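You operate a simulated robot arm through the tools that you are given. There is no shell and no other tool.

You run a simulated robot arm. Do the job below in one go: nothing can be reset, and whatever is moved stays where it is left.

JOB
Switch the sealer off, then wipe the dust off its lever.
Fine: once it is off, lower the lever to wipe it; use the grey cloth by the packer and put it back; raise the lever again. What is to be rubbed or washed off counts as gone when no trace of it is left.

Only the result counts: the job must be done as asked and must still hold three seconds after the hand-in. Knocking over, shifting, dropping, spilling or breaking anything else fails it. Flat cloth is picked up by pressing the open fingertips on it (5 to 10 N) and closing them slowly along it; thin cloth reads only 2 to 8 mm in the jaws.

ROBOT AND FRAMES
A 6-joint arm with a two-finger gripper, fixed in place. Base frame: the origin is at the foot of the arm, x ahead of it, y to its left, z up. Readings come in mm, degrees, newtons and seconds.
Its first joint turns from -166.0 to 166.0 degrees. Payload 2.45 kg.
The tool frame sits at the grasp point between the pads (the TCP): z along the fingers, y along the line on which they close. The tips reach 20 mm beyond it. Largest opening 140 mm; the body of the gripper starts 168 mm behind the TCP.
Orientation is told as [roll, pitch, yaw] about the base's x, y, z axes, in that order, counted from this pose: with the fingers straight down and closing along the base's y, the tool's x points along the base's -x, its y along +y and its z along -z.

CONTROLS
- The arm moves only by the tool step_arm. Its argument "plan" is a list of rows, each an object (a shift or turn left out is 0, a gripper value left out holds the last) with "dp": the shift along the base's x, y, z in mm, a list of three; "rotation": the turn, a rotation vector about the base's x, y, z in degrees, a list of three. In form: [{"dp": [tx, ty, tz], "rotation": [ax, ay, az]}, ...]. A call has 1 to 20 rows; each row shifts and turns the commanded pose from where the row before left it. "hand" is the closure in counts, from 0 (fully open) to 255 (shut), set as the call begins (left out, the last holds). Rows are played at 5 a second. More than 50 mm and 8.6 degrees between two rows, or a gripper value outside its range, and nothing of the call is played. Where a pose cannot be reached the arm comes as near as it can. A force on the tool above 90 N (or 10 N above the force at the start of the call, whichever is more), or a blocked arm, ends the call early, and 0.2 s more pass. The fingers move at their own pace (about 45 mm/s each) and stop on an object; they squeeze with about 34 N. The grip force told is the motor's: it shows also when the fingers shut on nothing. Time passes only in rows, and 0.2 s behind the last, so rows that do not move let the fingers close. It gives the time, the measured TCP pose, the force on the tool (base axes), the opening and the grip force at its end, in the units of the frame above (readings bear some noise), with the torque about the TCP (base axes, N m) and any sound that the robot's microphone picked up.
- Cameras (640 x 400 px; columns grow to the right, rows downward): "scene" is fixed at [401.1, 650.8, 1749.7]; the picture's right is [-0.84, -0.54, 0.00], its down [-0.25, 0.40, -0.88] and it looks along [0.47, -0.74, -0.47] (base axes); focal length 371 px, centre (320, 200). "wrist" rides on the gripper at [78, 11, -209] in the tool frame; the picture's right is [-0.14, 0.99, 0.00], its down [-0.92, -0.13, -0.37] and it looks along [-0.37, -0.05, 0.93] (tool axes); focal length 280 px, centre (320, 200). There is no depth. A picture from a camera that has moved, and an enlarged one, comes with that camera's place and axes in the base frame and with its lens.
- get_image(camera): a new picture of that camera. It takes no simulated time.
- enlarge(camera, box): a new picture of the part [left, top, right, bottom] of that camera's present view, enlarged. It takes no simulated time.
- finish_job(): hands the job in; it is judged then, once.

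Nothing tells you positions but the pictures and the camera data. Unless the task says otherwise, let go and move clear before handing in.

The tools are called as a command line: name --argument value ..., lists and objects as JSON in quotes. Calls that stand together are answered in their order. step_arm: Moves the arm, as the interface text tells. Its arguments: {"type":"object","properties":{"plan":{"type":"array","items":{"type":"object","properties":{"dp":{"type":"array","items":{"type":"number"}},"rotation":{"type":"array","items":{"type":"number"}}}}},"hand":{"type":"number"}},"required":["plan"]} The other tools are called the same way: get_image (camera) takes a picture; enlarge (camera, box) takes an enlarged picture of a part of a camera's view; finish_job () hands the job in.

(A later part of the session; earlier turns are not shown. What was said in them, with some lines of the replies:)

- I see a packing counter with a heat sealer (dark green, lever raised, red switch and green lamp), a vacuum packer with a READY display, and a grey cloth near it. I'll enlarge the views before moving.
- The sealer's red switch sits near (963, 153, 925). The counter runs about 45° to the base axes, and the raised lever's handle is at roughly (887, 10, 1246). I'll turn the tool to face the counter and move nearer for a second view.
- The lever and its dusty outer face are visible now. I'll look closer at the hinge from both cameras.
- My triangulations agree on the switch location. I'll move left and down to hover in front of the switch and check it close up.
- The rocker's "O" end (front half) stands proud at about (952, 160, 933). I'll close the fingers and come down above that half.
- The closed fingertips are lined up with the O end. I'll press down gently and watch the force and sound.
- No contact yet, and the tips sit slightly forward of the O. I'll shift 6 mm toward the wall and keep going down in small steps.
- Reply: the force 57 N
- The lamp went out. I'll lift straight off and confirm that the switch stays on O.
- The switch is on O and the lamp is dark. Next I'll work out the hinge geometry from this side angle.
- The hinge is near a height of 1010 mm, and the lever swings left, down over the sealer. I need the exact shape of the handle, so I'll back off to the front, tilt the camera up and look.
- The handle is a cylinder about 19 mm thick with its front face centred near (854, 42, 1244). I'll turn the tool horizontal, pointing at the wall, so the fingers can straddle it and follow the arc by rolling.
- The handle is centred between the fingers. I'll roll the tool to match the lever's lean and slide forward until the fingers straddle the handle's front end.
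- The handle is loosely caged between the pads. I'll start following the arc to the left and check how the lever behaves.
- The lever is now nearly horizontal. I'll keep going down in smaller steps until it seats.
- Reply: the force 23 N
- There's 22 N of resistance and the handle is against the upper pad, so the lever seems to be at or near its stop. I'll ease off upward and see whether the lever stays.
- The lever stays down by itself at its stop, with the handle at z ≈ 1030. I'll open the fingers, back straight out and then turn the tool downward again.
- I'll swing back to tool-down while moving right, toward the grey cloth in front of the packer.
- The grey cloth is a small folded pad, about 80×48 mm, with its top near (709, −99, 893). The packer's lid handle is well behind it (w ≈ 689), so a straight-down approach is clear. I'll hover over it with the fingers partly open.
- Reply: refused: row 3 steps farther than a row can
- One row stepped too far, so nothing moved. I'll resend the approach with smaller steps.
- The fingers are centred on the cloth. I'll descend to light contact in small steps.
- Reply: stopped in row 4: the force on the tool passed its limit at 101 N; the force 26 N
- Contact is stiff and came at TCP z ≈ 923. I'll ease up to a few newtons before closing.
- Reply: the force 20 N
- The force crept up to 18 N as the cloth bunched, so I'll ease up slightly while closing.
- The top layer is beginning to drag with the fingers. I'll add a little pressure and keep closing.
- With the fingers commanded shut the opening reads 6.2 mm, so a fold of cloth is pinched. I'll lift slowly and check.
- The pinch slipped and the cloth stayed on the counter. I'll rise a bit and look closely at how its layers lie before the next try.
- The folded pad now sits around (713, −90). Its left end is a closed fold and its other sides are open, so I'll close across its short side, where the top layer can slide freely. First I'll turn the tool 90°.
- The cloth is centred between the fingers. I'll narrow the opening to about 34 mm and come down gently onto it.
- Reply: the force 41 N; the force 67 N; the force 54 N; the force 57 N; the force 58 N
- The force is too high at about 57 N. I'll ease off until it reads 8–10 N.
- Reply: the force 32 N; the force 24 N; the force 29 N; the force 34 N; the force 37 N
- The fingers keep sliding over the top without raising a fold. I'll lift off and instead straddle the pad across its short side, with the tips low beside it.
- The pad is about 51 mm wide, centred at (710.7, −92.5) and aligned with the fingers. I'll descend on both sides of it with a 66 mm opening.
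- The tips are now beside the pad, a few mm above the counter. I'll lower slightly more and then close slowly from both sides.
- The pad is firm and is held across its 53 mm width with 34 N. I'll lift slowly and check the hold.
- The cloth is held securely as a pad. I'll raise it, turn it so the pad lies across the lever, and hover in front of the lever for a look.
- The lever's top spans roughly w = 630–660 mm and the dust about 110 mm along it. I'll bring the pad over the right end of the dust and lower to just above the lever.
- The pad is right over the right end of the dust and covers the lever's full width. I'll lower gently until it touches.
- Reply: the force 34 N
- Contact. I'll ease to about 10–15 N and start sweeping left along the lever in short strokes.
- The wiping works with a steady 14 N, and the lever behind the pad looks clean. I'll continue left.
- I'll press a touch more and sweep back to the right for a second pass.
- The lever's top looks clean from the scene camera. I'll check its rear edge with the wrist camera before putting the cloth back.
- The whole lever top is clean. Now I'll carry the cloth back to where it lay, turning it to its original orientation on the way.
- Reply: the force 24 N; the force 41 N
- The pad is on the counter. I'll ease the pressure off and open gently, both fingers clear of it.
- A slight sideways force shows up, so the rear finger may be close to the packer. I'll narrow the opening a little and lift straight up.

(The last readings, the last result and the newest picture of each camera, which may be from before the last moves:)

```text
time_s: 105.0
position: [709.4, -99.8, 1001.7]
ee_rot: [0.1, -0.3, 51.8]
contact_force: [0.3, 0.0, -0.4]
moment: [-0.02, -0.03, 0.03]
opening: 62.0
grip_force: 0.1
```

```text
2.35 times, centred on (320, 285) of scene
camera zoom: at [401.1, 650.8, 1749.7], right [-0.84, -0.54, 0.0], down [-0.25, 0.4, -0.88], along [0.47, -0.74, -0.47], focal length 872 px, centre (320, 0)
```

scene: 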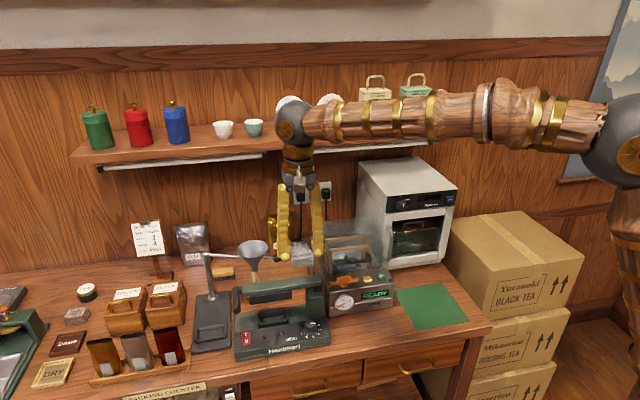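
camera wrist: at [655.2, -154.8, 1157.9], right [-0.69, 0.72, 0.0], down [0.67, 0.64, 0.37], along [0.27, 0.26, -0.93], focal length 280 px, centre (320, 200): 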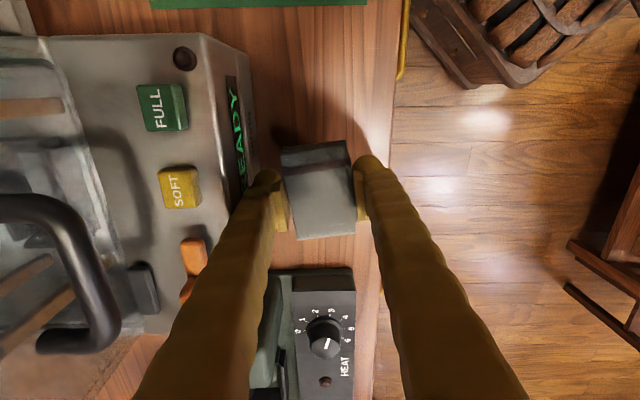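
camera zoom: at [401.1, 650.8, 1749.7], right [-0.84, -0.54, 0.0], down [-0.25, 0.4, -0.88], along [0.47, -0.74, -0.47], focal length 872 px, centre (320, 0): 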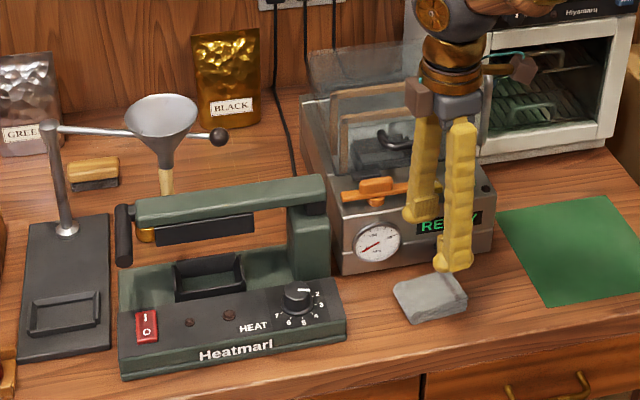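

The cloth lies back in its place, the lever is clean and the switch is off. Next I'll back away and set the tool horizontal, facing the lowered handle, to raise the lever.

step_arm --plan '[{"dp": [-25, 25, 35]}, {"dp": [-30, 30, 25]}, {"dp": [-30, 30, 25]}, {"dp": [0, 0, 20], "rotation": [0, 0, -6.8]}, {"dp": [19.6, 19.1, -4.4], "rotation": [-5.79, -5.79, 0]}, {"dp": [19.6, 19.1, -4.4], "rotation": [-5.79, -5.79, 0]}, {"dp": [19.6, 19.1, -4.4], "rotation": [-5.79, -5.79, 0]}, {"dp": [19.6, 19.1, -4.4], "rotation": [-5.79, -5.79, 0]}, {"dp": [19.6, 19.1, -4.4], "rotation": [-5.79, -5.79, 0]}, {"dp": [19.6, 19.1, -4.4], "rotation": [-5.79, -5.79, 0]}, {"dp": [19.6, 19.1, -4.4], "rotation": [-5.79, -5.79, 0]}, {"dp": [19.6, 19.1, -4.4], "rotation": [-5.79, -5.79, 0]}, {"dp": [19.6, 19.1, -4.4], "rotation": [-5.79, -5.79, 0]}, {"dp": [19.6, 19.1, -4.4], "rotation": [-5.79, -5.79, 0]}, {"dp": [19.6, 19.1, -4.4], "rotation": [-5.79, -5.79, 0]}, {"dp": [19.6, 19.1, -4.4]}, {"dp": [19.6, 19.1, -4.4]}, {}]' --hand 150

get_image --camera "wrist"

get_image --camera "scene"

```text
time_s: 108.8
position: [879.9, 235.8, 1049.0]
ee_rot: [-90.0, 0.0, 45.3]
contact_force: [0.7, -0.2, 0.1]
moment: [-0.02, -0.02, 0.03]
opening: 57.6
grip_force: 0.1
```

```text
taken
camera wrist: at [677.7, 325.8, 1039.3], right [0.1, 0.1, -0.99], down [0.39, 0.91, 0.13], along [0.92, -0.4, 0.05], focal length 280 px, centre (320, 200)
```

wrist: 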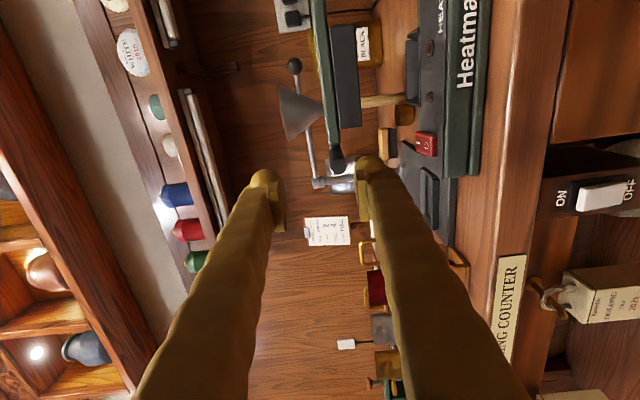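

```text
taken
```

scene: 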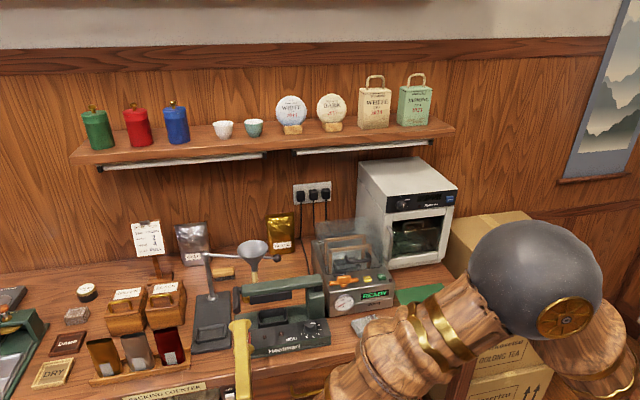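

enlarge --camera "wrist" --box '[260, 90, 420, 230]'

```text
2.86 times, centred on (340, 160) of wrist
camera zoom: at [677.7, 325.8, 1039.3], right [0.1, 0.1, -0.99], down [0.39, 0.91, 0.13], along [0.92, -0.4, 0.05], focal length 801 px, centre (263, 314)
```

zoom: 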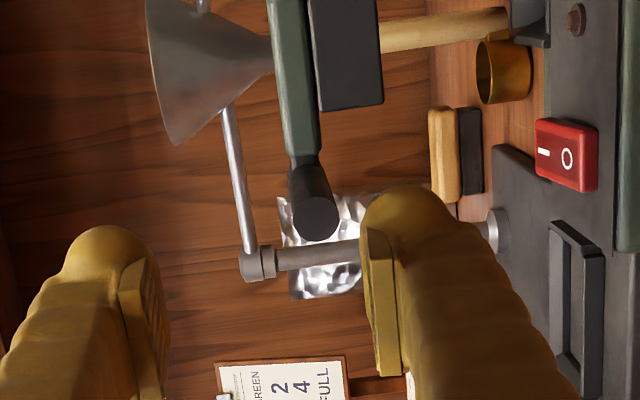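

The handle's front is centred near (971, 158, 1029). I'll align with it and slide in so the fingers sit above and below it.

step_arm --plan '[{"dp": [6.5, 6.5, -20]}, {"dp": [23.4, -23.4, 0]}, {"dp": [23.4, -23.4, 0]}, {"dp": [23.4, -23.4, 0]}, {"dp": [12, -12, 0]}, {"dp": [11, -11, 0]}, {}]'

enlarge --camera "wrist" --box '[200, 50, 440, 290]'

enlarge --camera "scene" --box '[200, 200, 370, 350]'

```text
time_s: 110.4
position: [980.2, 146.4, 1028.9]
ee_rot: [-90.0, -0.1, 45.2]
contact_force: [0.2, 0.8, 0.7]
moment: [0.0, -0.01, 0.0]
opening: 57.7
grip_force: 0.1
```

```text
1.67 times, centred on (320, 170) of wrist
camera zoom: at [778.7, 237.5, 1019.0], right [0.1, 0.1, -0.99], down [0.39, 0.91, 0.13], along [0.92, -0.4, 0.05], focal length 467 px, centre (320, 250)
```

zoom: 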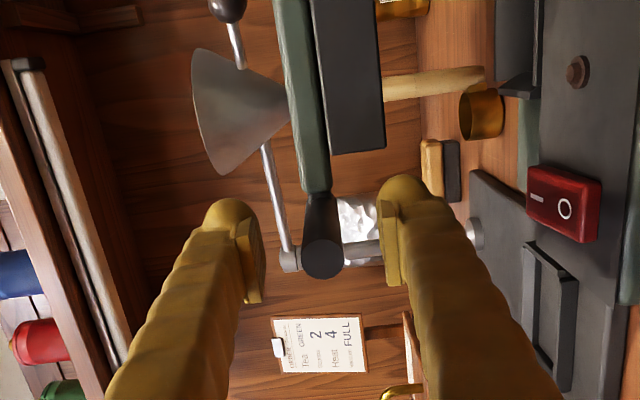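

```text
2.67 times, centred on (285, 275) of scene
camera zoom: at [401.1, 650.8, 1749.7], right [-0.84, -0.54, 0.0], down [-0.25, 0.4, -0.88], along [0.47, -0.74, -0.47], focal length 988 px, centre (413, 0)
```

zoom: 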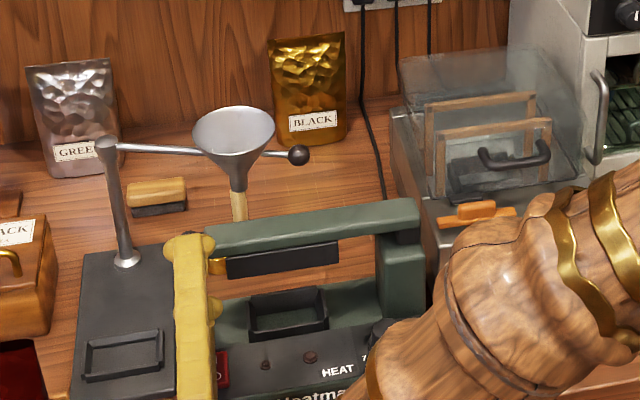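

step_arm --plan '[{}, {}, {}]' --hand 208

step_arm --plan '[{"dp": [-1.5, -1.5, 29], "rotation": [5.23, -5.23, 0]}, {"dp": [-4.1, -4.1, 28.5], "rotation": [5.23, -5.23, 0]}, {"dp": [-6.6, -6.6, 27.1], "rotation": [5.23, -5.23, 0]}, {}]'

enlarge --camera "wrist" --box '[200, 50, 440, 290]'

enlarge --camera "scene" --box '[200, 200, 370, 350]'

```text
time_s: 111.2
position: [980.7, 147.0, 1027.7]
ee_rot: [-90.1, 0.0, 45.2]
contact_force: [-1.4, 0.3, 0.6]
moment: [0.01, 0.05, 0.01]
opening: 26.0
grip_force: 0.1
```

```text
time_s: 112.2
position: [968.3, 135.9, 1115.8]
ee_rot: [-90.0, -22.2, 45.2]
contact_force: [-0.2, -0.2, -0.1]
moment: [0.01, 0.02, -0.03]
opening: 25.7
grip_force: 0.1
```

```text
1.67 times, centred on (320, 170) of wrist
camera zoom: at [772.2, 233.2, 1076.2], right [0.35, 0.36, -0.86], down [0.3, 0.83, 0.47], along [0.88, -0.43, 0.19], focal length 467 px, centre (320, 250)
```

zoom: 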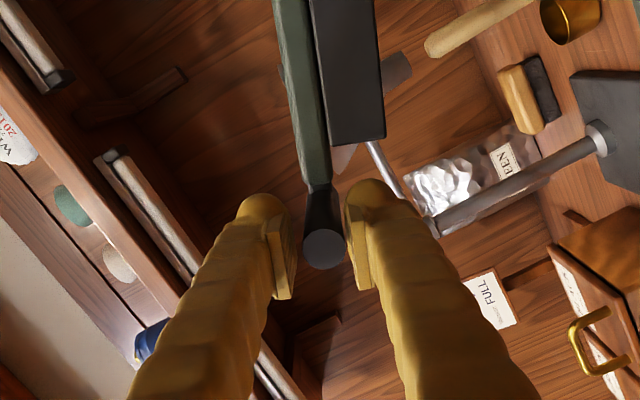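

```text
2.67 times, centred on (285, 275) of scene
camera zoom: at [401.1, 650.8, 1749.7], right [-0.84, -0.54, 0.0], down [-0.25, 0.4, -0.88], along [0.47, -0.74, -0.47], focal length 988 px, centre (413, 0)
```

zoom: 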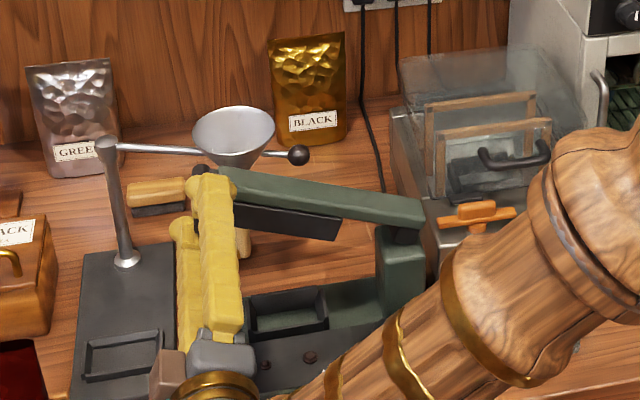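

The lever rises smoothly with the fingers, and I see no dust on it. I'll continue along the arc.

step_arm --plan '[{"dp": [-9.1, -9.1, 26], "rotation": [5.23, -5.23, 0]}, {"dp": [-11.4, -11.4, 24.2], "rotation": [5.23, -5.23, 0]}, {"dp": [-13.5, -13.5, 21.9], "rotation": [5.23, -5.23, 0]}, {"dp": [-15.4, -15.4, 19.3], "rotation": [5.23, -5.23, 0]}, {}]'

enlarge --camera "wrist" --box '[200, 50, 440, 290]'

enlarge --camera "scene" --box '[200, 200, 370, 350]'

```text
time_s: 113.4
position: [918.0, 84.9, 1204.4]
ee_rot: [-90.2, -51.8, 45.4]
contact_force: [-0.1, -0.6, -0.2]
moment: [-0.01, -0.01, -0.02]
opening: 25.8
grip_force: 0.0
```

```text
1.67 times, centred on (320, 170) of wrist
camera zoom: at [742.9, 203.5, 1136.3], right [0.61, 0.61, -0.5], down [0.07, 0.59, 0.8], along [0.79, -0.52, 0.32], focal length 467 px, centre (320, 250)
```

zoom: 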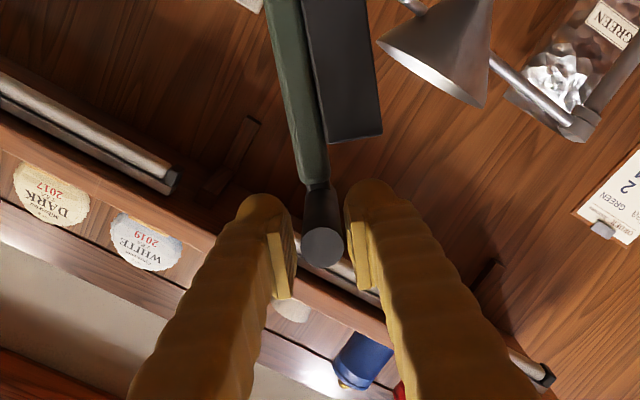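

```text
2.67 times, centred on (285, 275) of scene
camera zoom: at [401.1, 650.8, 1749.7], right [-0.84, -0.54, 0.0], down [-0.25, 0.4, -0.88], along [0.47, -0.74, -0.47], focal length 988 px, centre (413, 0)
```

zoom: 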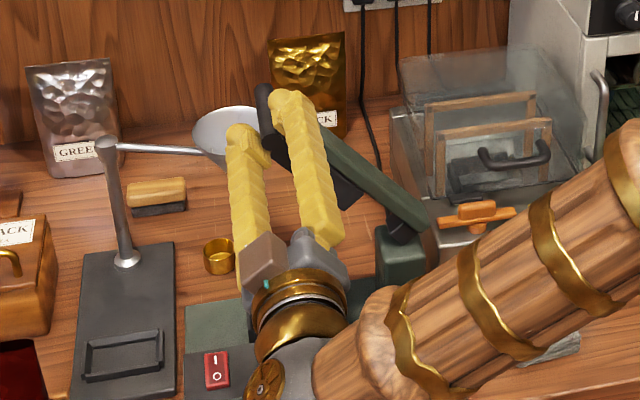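

step_arm --plan '[{"dp": [-16.8, -16.8, 16.1], "rotation": [5.23, -5.23, 0]}, {"dp": [-18.3, -18.3, 13.1], "rotation": [5.23, -5.23, 0]}, {"dp": [-19.4, -19.4, 9.7], "rotation": [5.23, -5.23, 0]}, {}]'

enlarge --camera "wrist" --box '[200, 50, 440, 290]'

enlarge --camera "scene" --box '[260, 200, 370, 300]'

```text
time_s: 114.4
position: [863.7, 32.4, 1242.1]
ee_rot: [-90.6, -73.9, 45.6]
contact_force: [-0.3, -0.6, -0.2]
moment: [0.03, 0.0, 0.02]
opening: 25.7
grip_force: 0.0
```

```text
1.67 times, centred on (320, 170) of wrist
camera zoom: at [709.1, 170.2, 1165.1], right [0.7, 0.7, -0.14], down [-0.17, 0.35, 0.92], along [0.69, -0.62, 0.37], focal length 467 px, centre (320, 250)
```

zoom: 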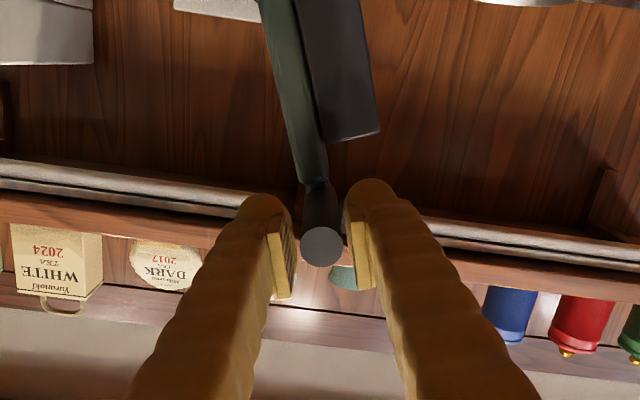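

```text
4.00 times, centred on (315, 250) of scene
camera zoom: at [401.1, 650.8, 1749.7], right [-0.84, -0.54, 0.0], down [-0.25, 0.4, -0.88], along [0.47, -0.74, -0.47], focal length 1483 px, centre (340, 0)
```

zoom: 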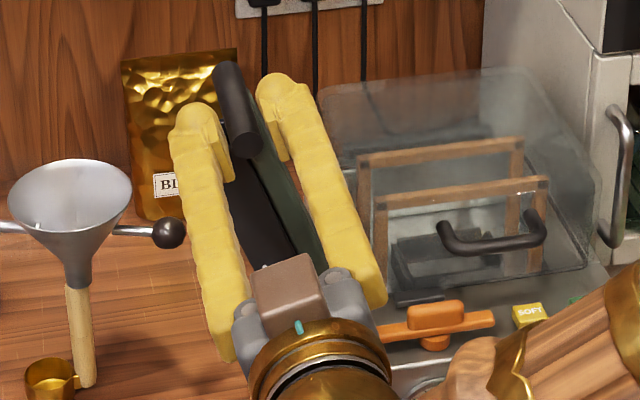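

The lever is almost back at its original raised pose. I'll nudge it a few mm more until it meets its upper stop.

step_arm --plan '[{"dp": [-2, -2, 0.7]}, {"dp": [-2, -2, 0.7], "rotation": [0.7, -0.7, 0]}, {}]'

step_arm --plan '[{"dp": [-2, -2, 0.7]}, {}]'

enlarge --camera "scene" --box '[260, 200, 370, 300]'

```text
time_s: 115.2
position: [858.7, 28.7, 1245.2]
ee_rot: [-90.5, -74.8, 45.6]
contact_force: [6.5, 3.2, -2.5]
moment: [0.0, -0.01, 0.02]
opening: 31.2
grip_force: 3.9
```

```text
time_s: 115.8
position: [857.5, 27.1, 1245.7]
ee_rot: [-90.8, -75.0, 45.8]
contact_force: [7.4, 18.1, -0.5]
moment: [0.11, 0.0, 0.31]
opening: 37.3
grip_force: 8.0
```

```text
4.00 times, centred on (315, 250) of scene
camera zoom: at [401.1, 650.8, 1749.7], right [-0.84, -0.54, 0.0], down [-0.25, 0.4, -0.88], along [0.47, -0.74, -0.47], focal length 1483 px, centre (340, 0)
```

zoom: 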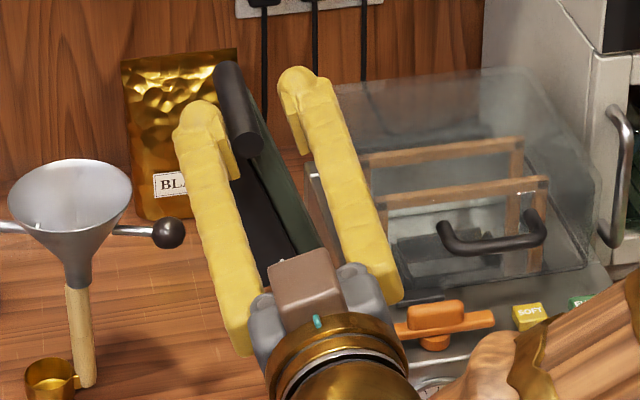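

It is firmly at its stop. I'll back the fingers off to the centre, open, and check that the lever stays up.

step_arm --plan '[{"dp": [3, 3, -0.5]}, {"dp": [1.5, 1.5, 0]}, {}]'

step_arm --plan '[{}, {}, {}]' --hand 160

enlarge --camera "scene" --box '[260, 200, 370, 300]'

enlarge --camera "wrist" --box '[200, 50, 440, 290]'

```text
time_s: 116.6
position: [862.2, 30.6, 1245.4]
ee_rot: [-90.5, -74.9, 45.7]
contact_force: [1.8, 1.4, -1.4]
moment: [0.05, 0.03, 0.04]
opening: 27.6
grip_force: 1.3
```

```text
time_s: 117.4
position: [861.7, 31.1, 1245.6]
ee_rot: [-90.5, -74.9, 45.6]
contact_force: [0.7, 0.4, -0.3]
moment: [-0.01, 0.0, 0.0]
opening: 52.2
grip_force: 0.1
```

```text
4.00 times, centred on (315, 250) of scene
camera zoom: at [401.1, 650.8, 1749.7], right [-0.84, -0.54, 0.0], down [-0.25, 0.4, -0.88], along [0.47, -0.74, -0.47], focal length 1483 px, centre (340, 0)
```

zoom: 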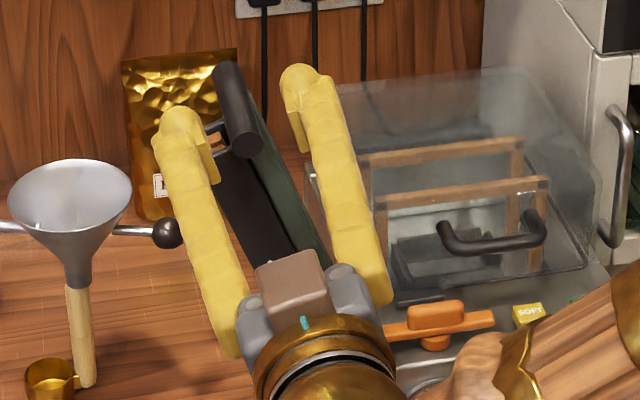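

```text
1.67 times, centred on (320, 170) of wrist
camera zoom: at [708.5, 169.7, 1167.4], right [0.7, 0.7, -0.12], down [-0.18, 0.34, 0.92], along [0.69, -0.62, 0.37], focal length 467 px, centre (320, 250)
```

zoom: 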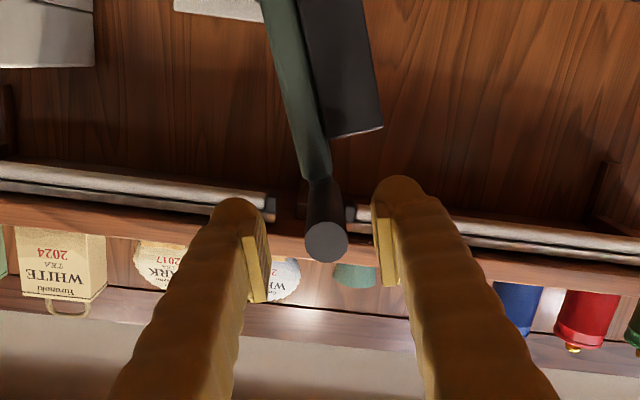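

The lever holds its raised position on its own. I'll back out straight and swing the tool away for a final check.

step_arm --plan '[{"dp": [-18, 18, 0]}, {"dp": [-25, 25, 0]}, {"dp": [-25, 25, 0]}, {"dp": [-25, 25, 10]}, {"dp": [-10, 10, 20], "rotation": [5.6, 5.6, 0]}, {"dp": [-10, 10, 20], "rotation": [5.6, 5.6, 0]}, {"dp": [-5, 5, 20], "rotation": [5.6, 5.6, 0]}, {"dp": [0, 0, 20], "rotation": [5.6, 5.6, 0]}, {"dp": [0, 0, 20], "rotation": [5.6, 5.6, 0]}, {"dp": [0, 0, 20], "rotation": [5.6, 5.6, 0]}, {"dp": [0, 0, 20], "rotation": [5.6, 5.6, 0]}, {"dp": [0, 0, 10], "rotation": [5.6, 5.6, 0]}, {"rotation": [5.6, 5.6, 0]}, {}]'

get_image --camera "wrist"

get_image --camera "scene"

enlarge --camera "scene" --box '[220, 200, 420, 370]'

```text
time_s: 120.4
position: [744.0, 148.6, 1405.6]
ee_rot: [-5.1, -18.2, -29.1]
contact_force: [-1.1, 0.3, 0.4]
moment: [-0.02, 0.0, 0.0]
opening: 52.1
grip_force: 0.1
```

```text
taken
camera wrist: at [637.8, 240.7, 1578.5], right [0.62, 0.79, -0.04], down [0.61, -0.45, 0.65], along [0.49, -0.42, -0.76], focal length 280 px, centre (320, 200)
```

wrist: 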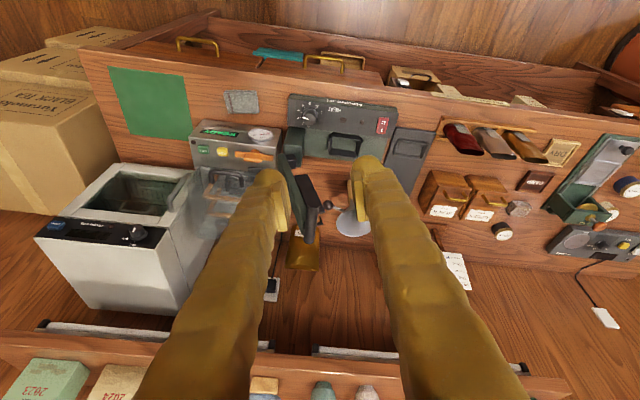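

```text
taken
```

scene: 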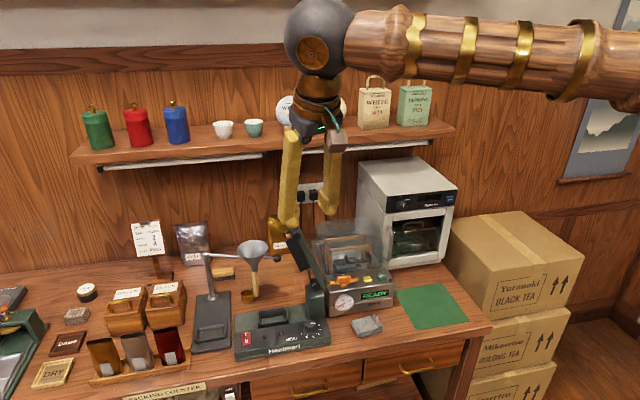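

```text
2.35 times, centred on (320, 285) of scene
camera zoom: at [401.1, 650.8, 1749.7], right [-0.84, -0.54, 0.0], down [-0.25, 0.4, -0.88], along [0.47, -0.74, -0.47], focal length 872 px, centre (320, 0)
```

zoom: 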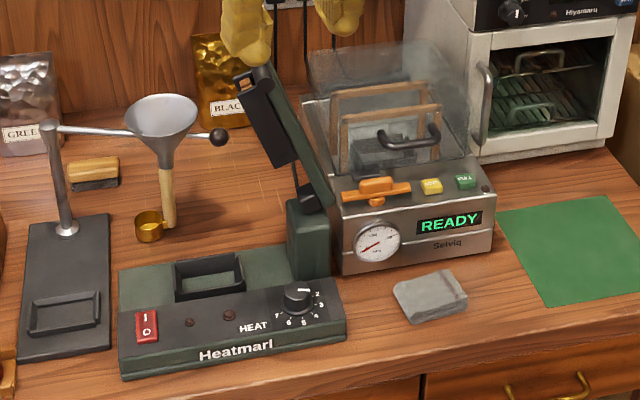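

Everything matches the starting layout, with the lever up, the lamp off and the cloth back. I'll take one last look at the lever's outer face for any trace of dust.

step_arm --plan '[{"dp": [-30, -30, 0]}, {"dp": [-30, -30, 0]}, {"dp": [-30, -30, 0]}, {}]'

get_image --camera "wrist"

enlarge --camera "wrist" --box '[340, 130, 460, 240]'

```text
time_s: 121.4
position: [655.1, 58.2, 1406.0]
ee_rot: [-5.0, -18.2, -29.1]
contact_force: [0.7, 0.6, -0.3]
moment: [-0.03, -0.02, -0.03]
opening: 52.4
grip_force: 0.1
```

```text
taken
camera wrist: at [548.6, 150.7, 1579.0], right [0.62, 0.79, -0.04], down [0.61, -0.45, 0.65], along [0.49, -0.42, -0.76], focal length 280 px, centre (320, 200)
```

wrist: 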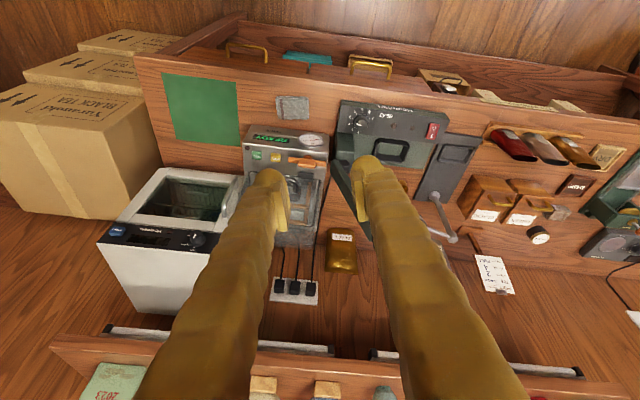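

```text
3.64 times, centred on (400, 185) of wrist
camera zoom: at [548.6, 150.7, 1579.0], right [0.62, 0.79, -0.04], down [0.61, -0.45, 0.65], along [0.49, -0.42, -0.76], focal length 1020 px, centre (29, 254)
```

zoom: 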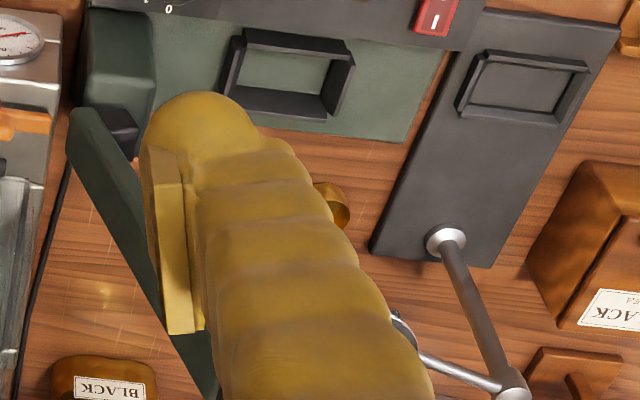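

step_arm --plan '[{"dp": [-30, -30, 0]}, {"dp": [-30, -30, 0]}, {"dp": [-10, -10, 0]}, {}]'

get_image --camera "wrist"

enlarge --camera "wrist" --box '[370, 110, 490, 230]'

```text
time_s: 122.4
position: [584.8, -11.3, 1406.2]
ee_rot: [-5.0, -18.2, -29.1]
contact_force: [-0.1, 0.0, 0.3]
moment: [-0.02, 0.0, 0.03]
opening: 52.2
grip_force: 0.1
```

```text
taken
camera wrist: at [478.3, 80.2, 1579.4], right [0.62, 0.79, -0.04], down [0.61, -0.45, 0.65], along [0.49, -0.42, -0.76], focal length 280 px, centre (320, 200)
```

wrist: 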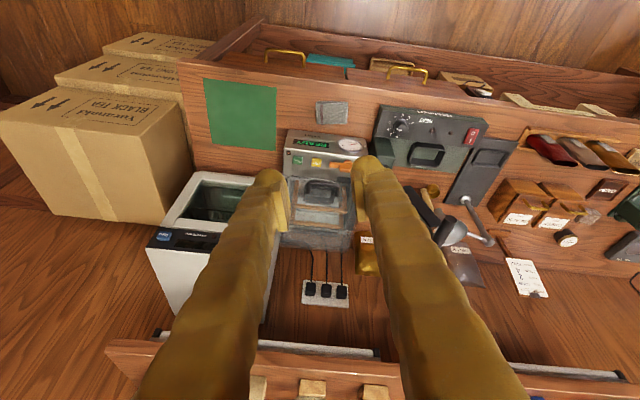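

```text
3.33 times, centred on (430, 170) of wrist
camera zoom: at [478.3, 80.2, 1579.4], right [0.62, 0.79, -0.04], down [0.61, -0.45, 0.65], along [0.49, -0.42, -0.76], focal length 935 px, centre (-47, 300)
```

zoom: 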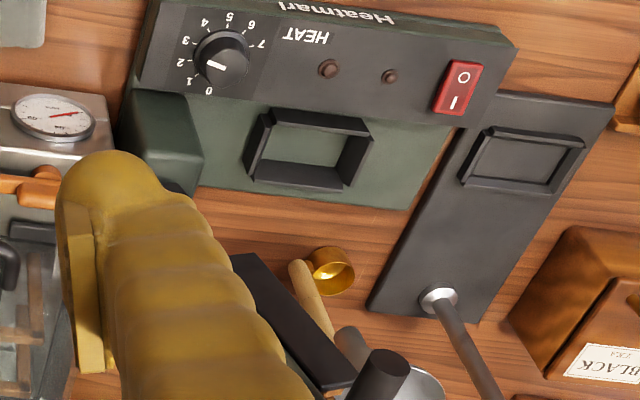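

step_arm --plan '[{"dp": [30, 30, 0]}, {"dp": [30, 30, 0]}, {"dp": [30, 30, 0]}, {"dp": [30, 30, 0]}, {}, {}]' --hand 0

enlarge --camera "wrist" --box '[270, 130, 400, 240]'

```text
time_s: 123.8
position: [703.3, 110.9, 1404.8]
ee_rot: [-5.0, -18.2, -29.1]
contact_force: [0.0, -0.5, -0.4]
moment: [-0.01, -0.02, 0.0]
opening: 140.1
grip_force: 0.0
```

```text
3.64 times, centred on (335, 185) of wrist
camera zoom: at [597.9, 202.8, 1578.8], right [0.62, 0.79, -0.04], down [0.61, -0.45, 0.65], along [0.49, -0.42, -0.76], focal length 1020 px, centre (266, 254)
```

zoom: 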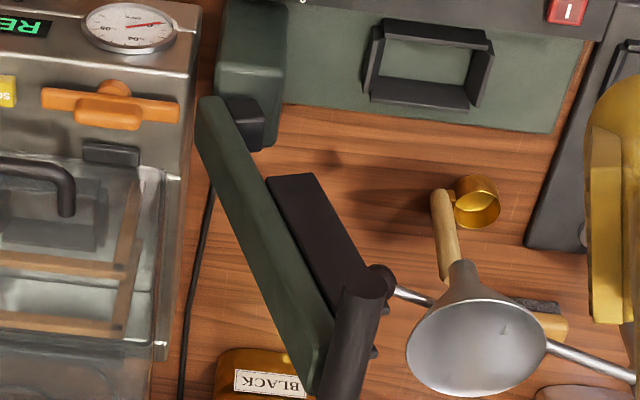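

The outer face of the lever is clean, the lever is raised, the sealer is off, the cloth is back in its place and the arm is well clear. I'm handing the job in.

finish_job

```text
The job is handed in.
```

The sealer is off and the dust is wiped off its lever. I've handed the job in, but the tool returned no verdict.

- **Switch:** it's on O and the green lamp is out.
- **Lever:** I lowered it, wiped the top with two passes of the grey cloth, and raised it again to its upper stop. It stays up by itself, and I saw no dust in the last close-ups.
- **Cloth:** it's back by the packer, within a few millimetres of where it lay. My first two tries at picking it up by pinching the top slid it by up to about 8 mm, so I gripped it from the sides instead. I then put it back on its original spot.
- **Other items:** nothing else on the counter has visibly moved. As I let go of the cloth, a small sideways force (about 4 N) suggested the rear finger may have brushed the packer. I narrowed the fingers straight away, and the packer looks unmoved in the final pictures.
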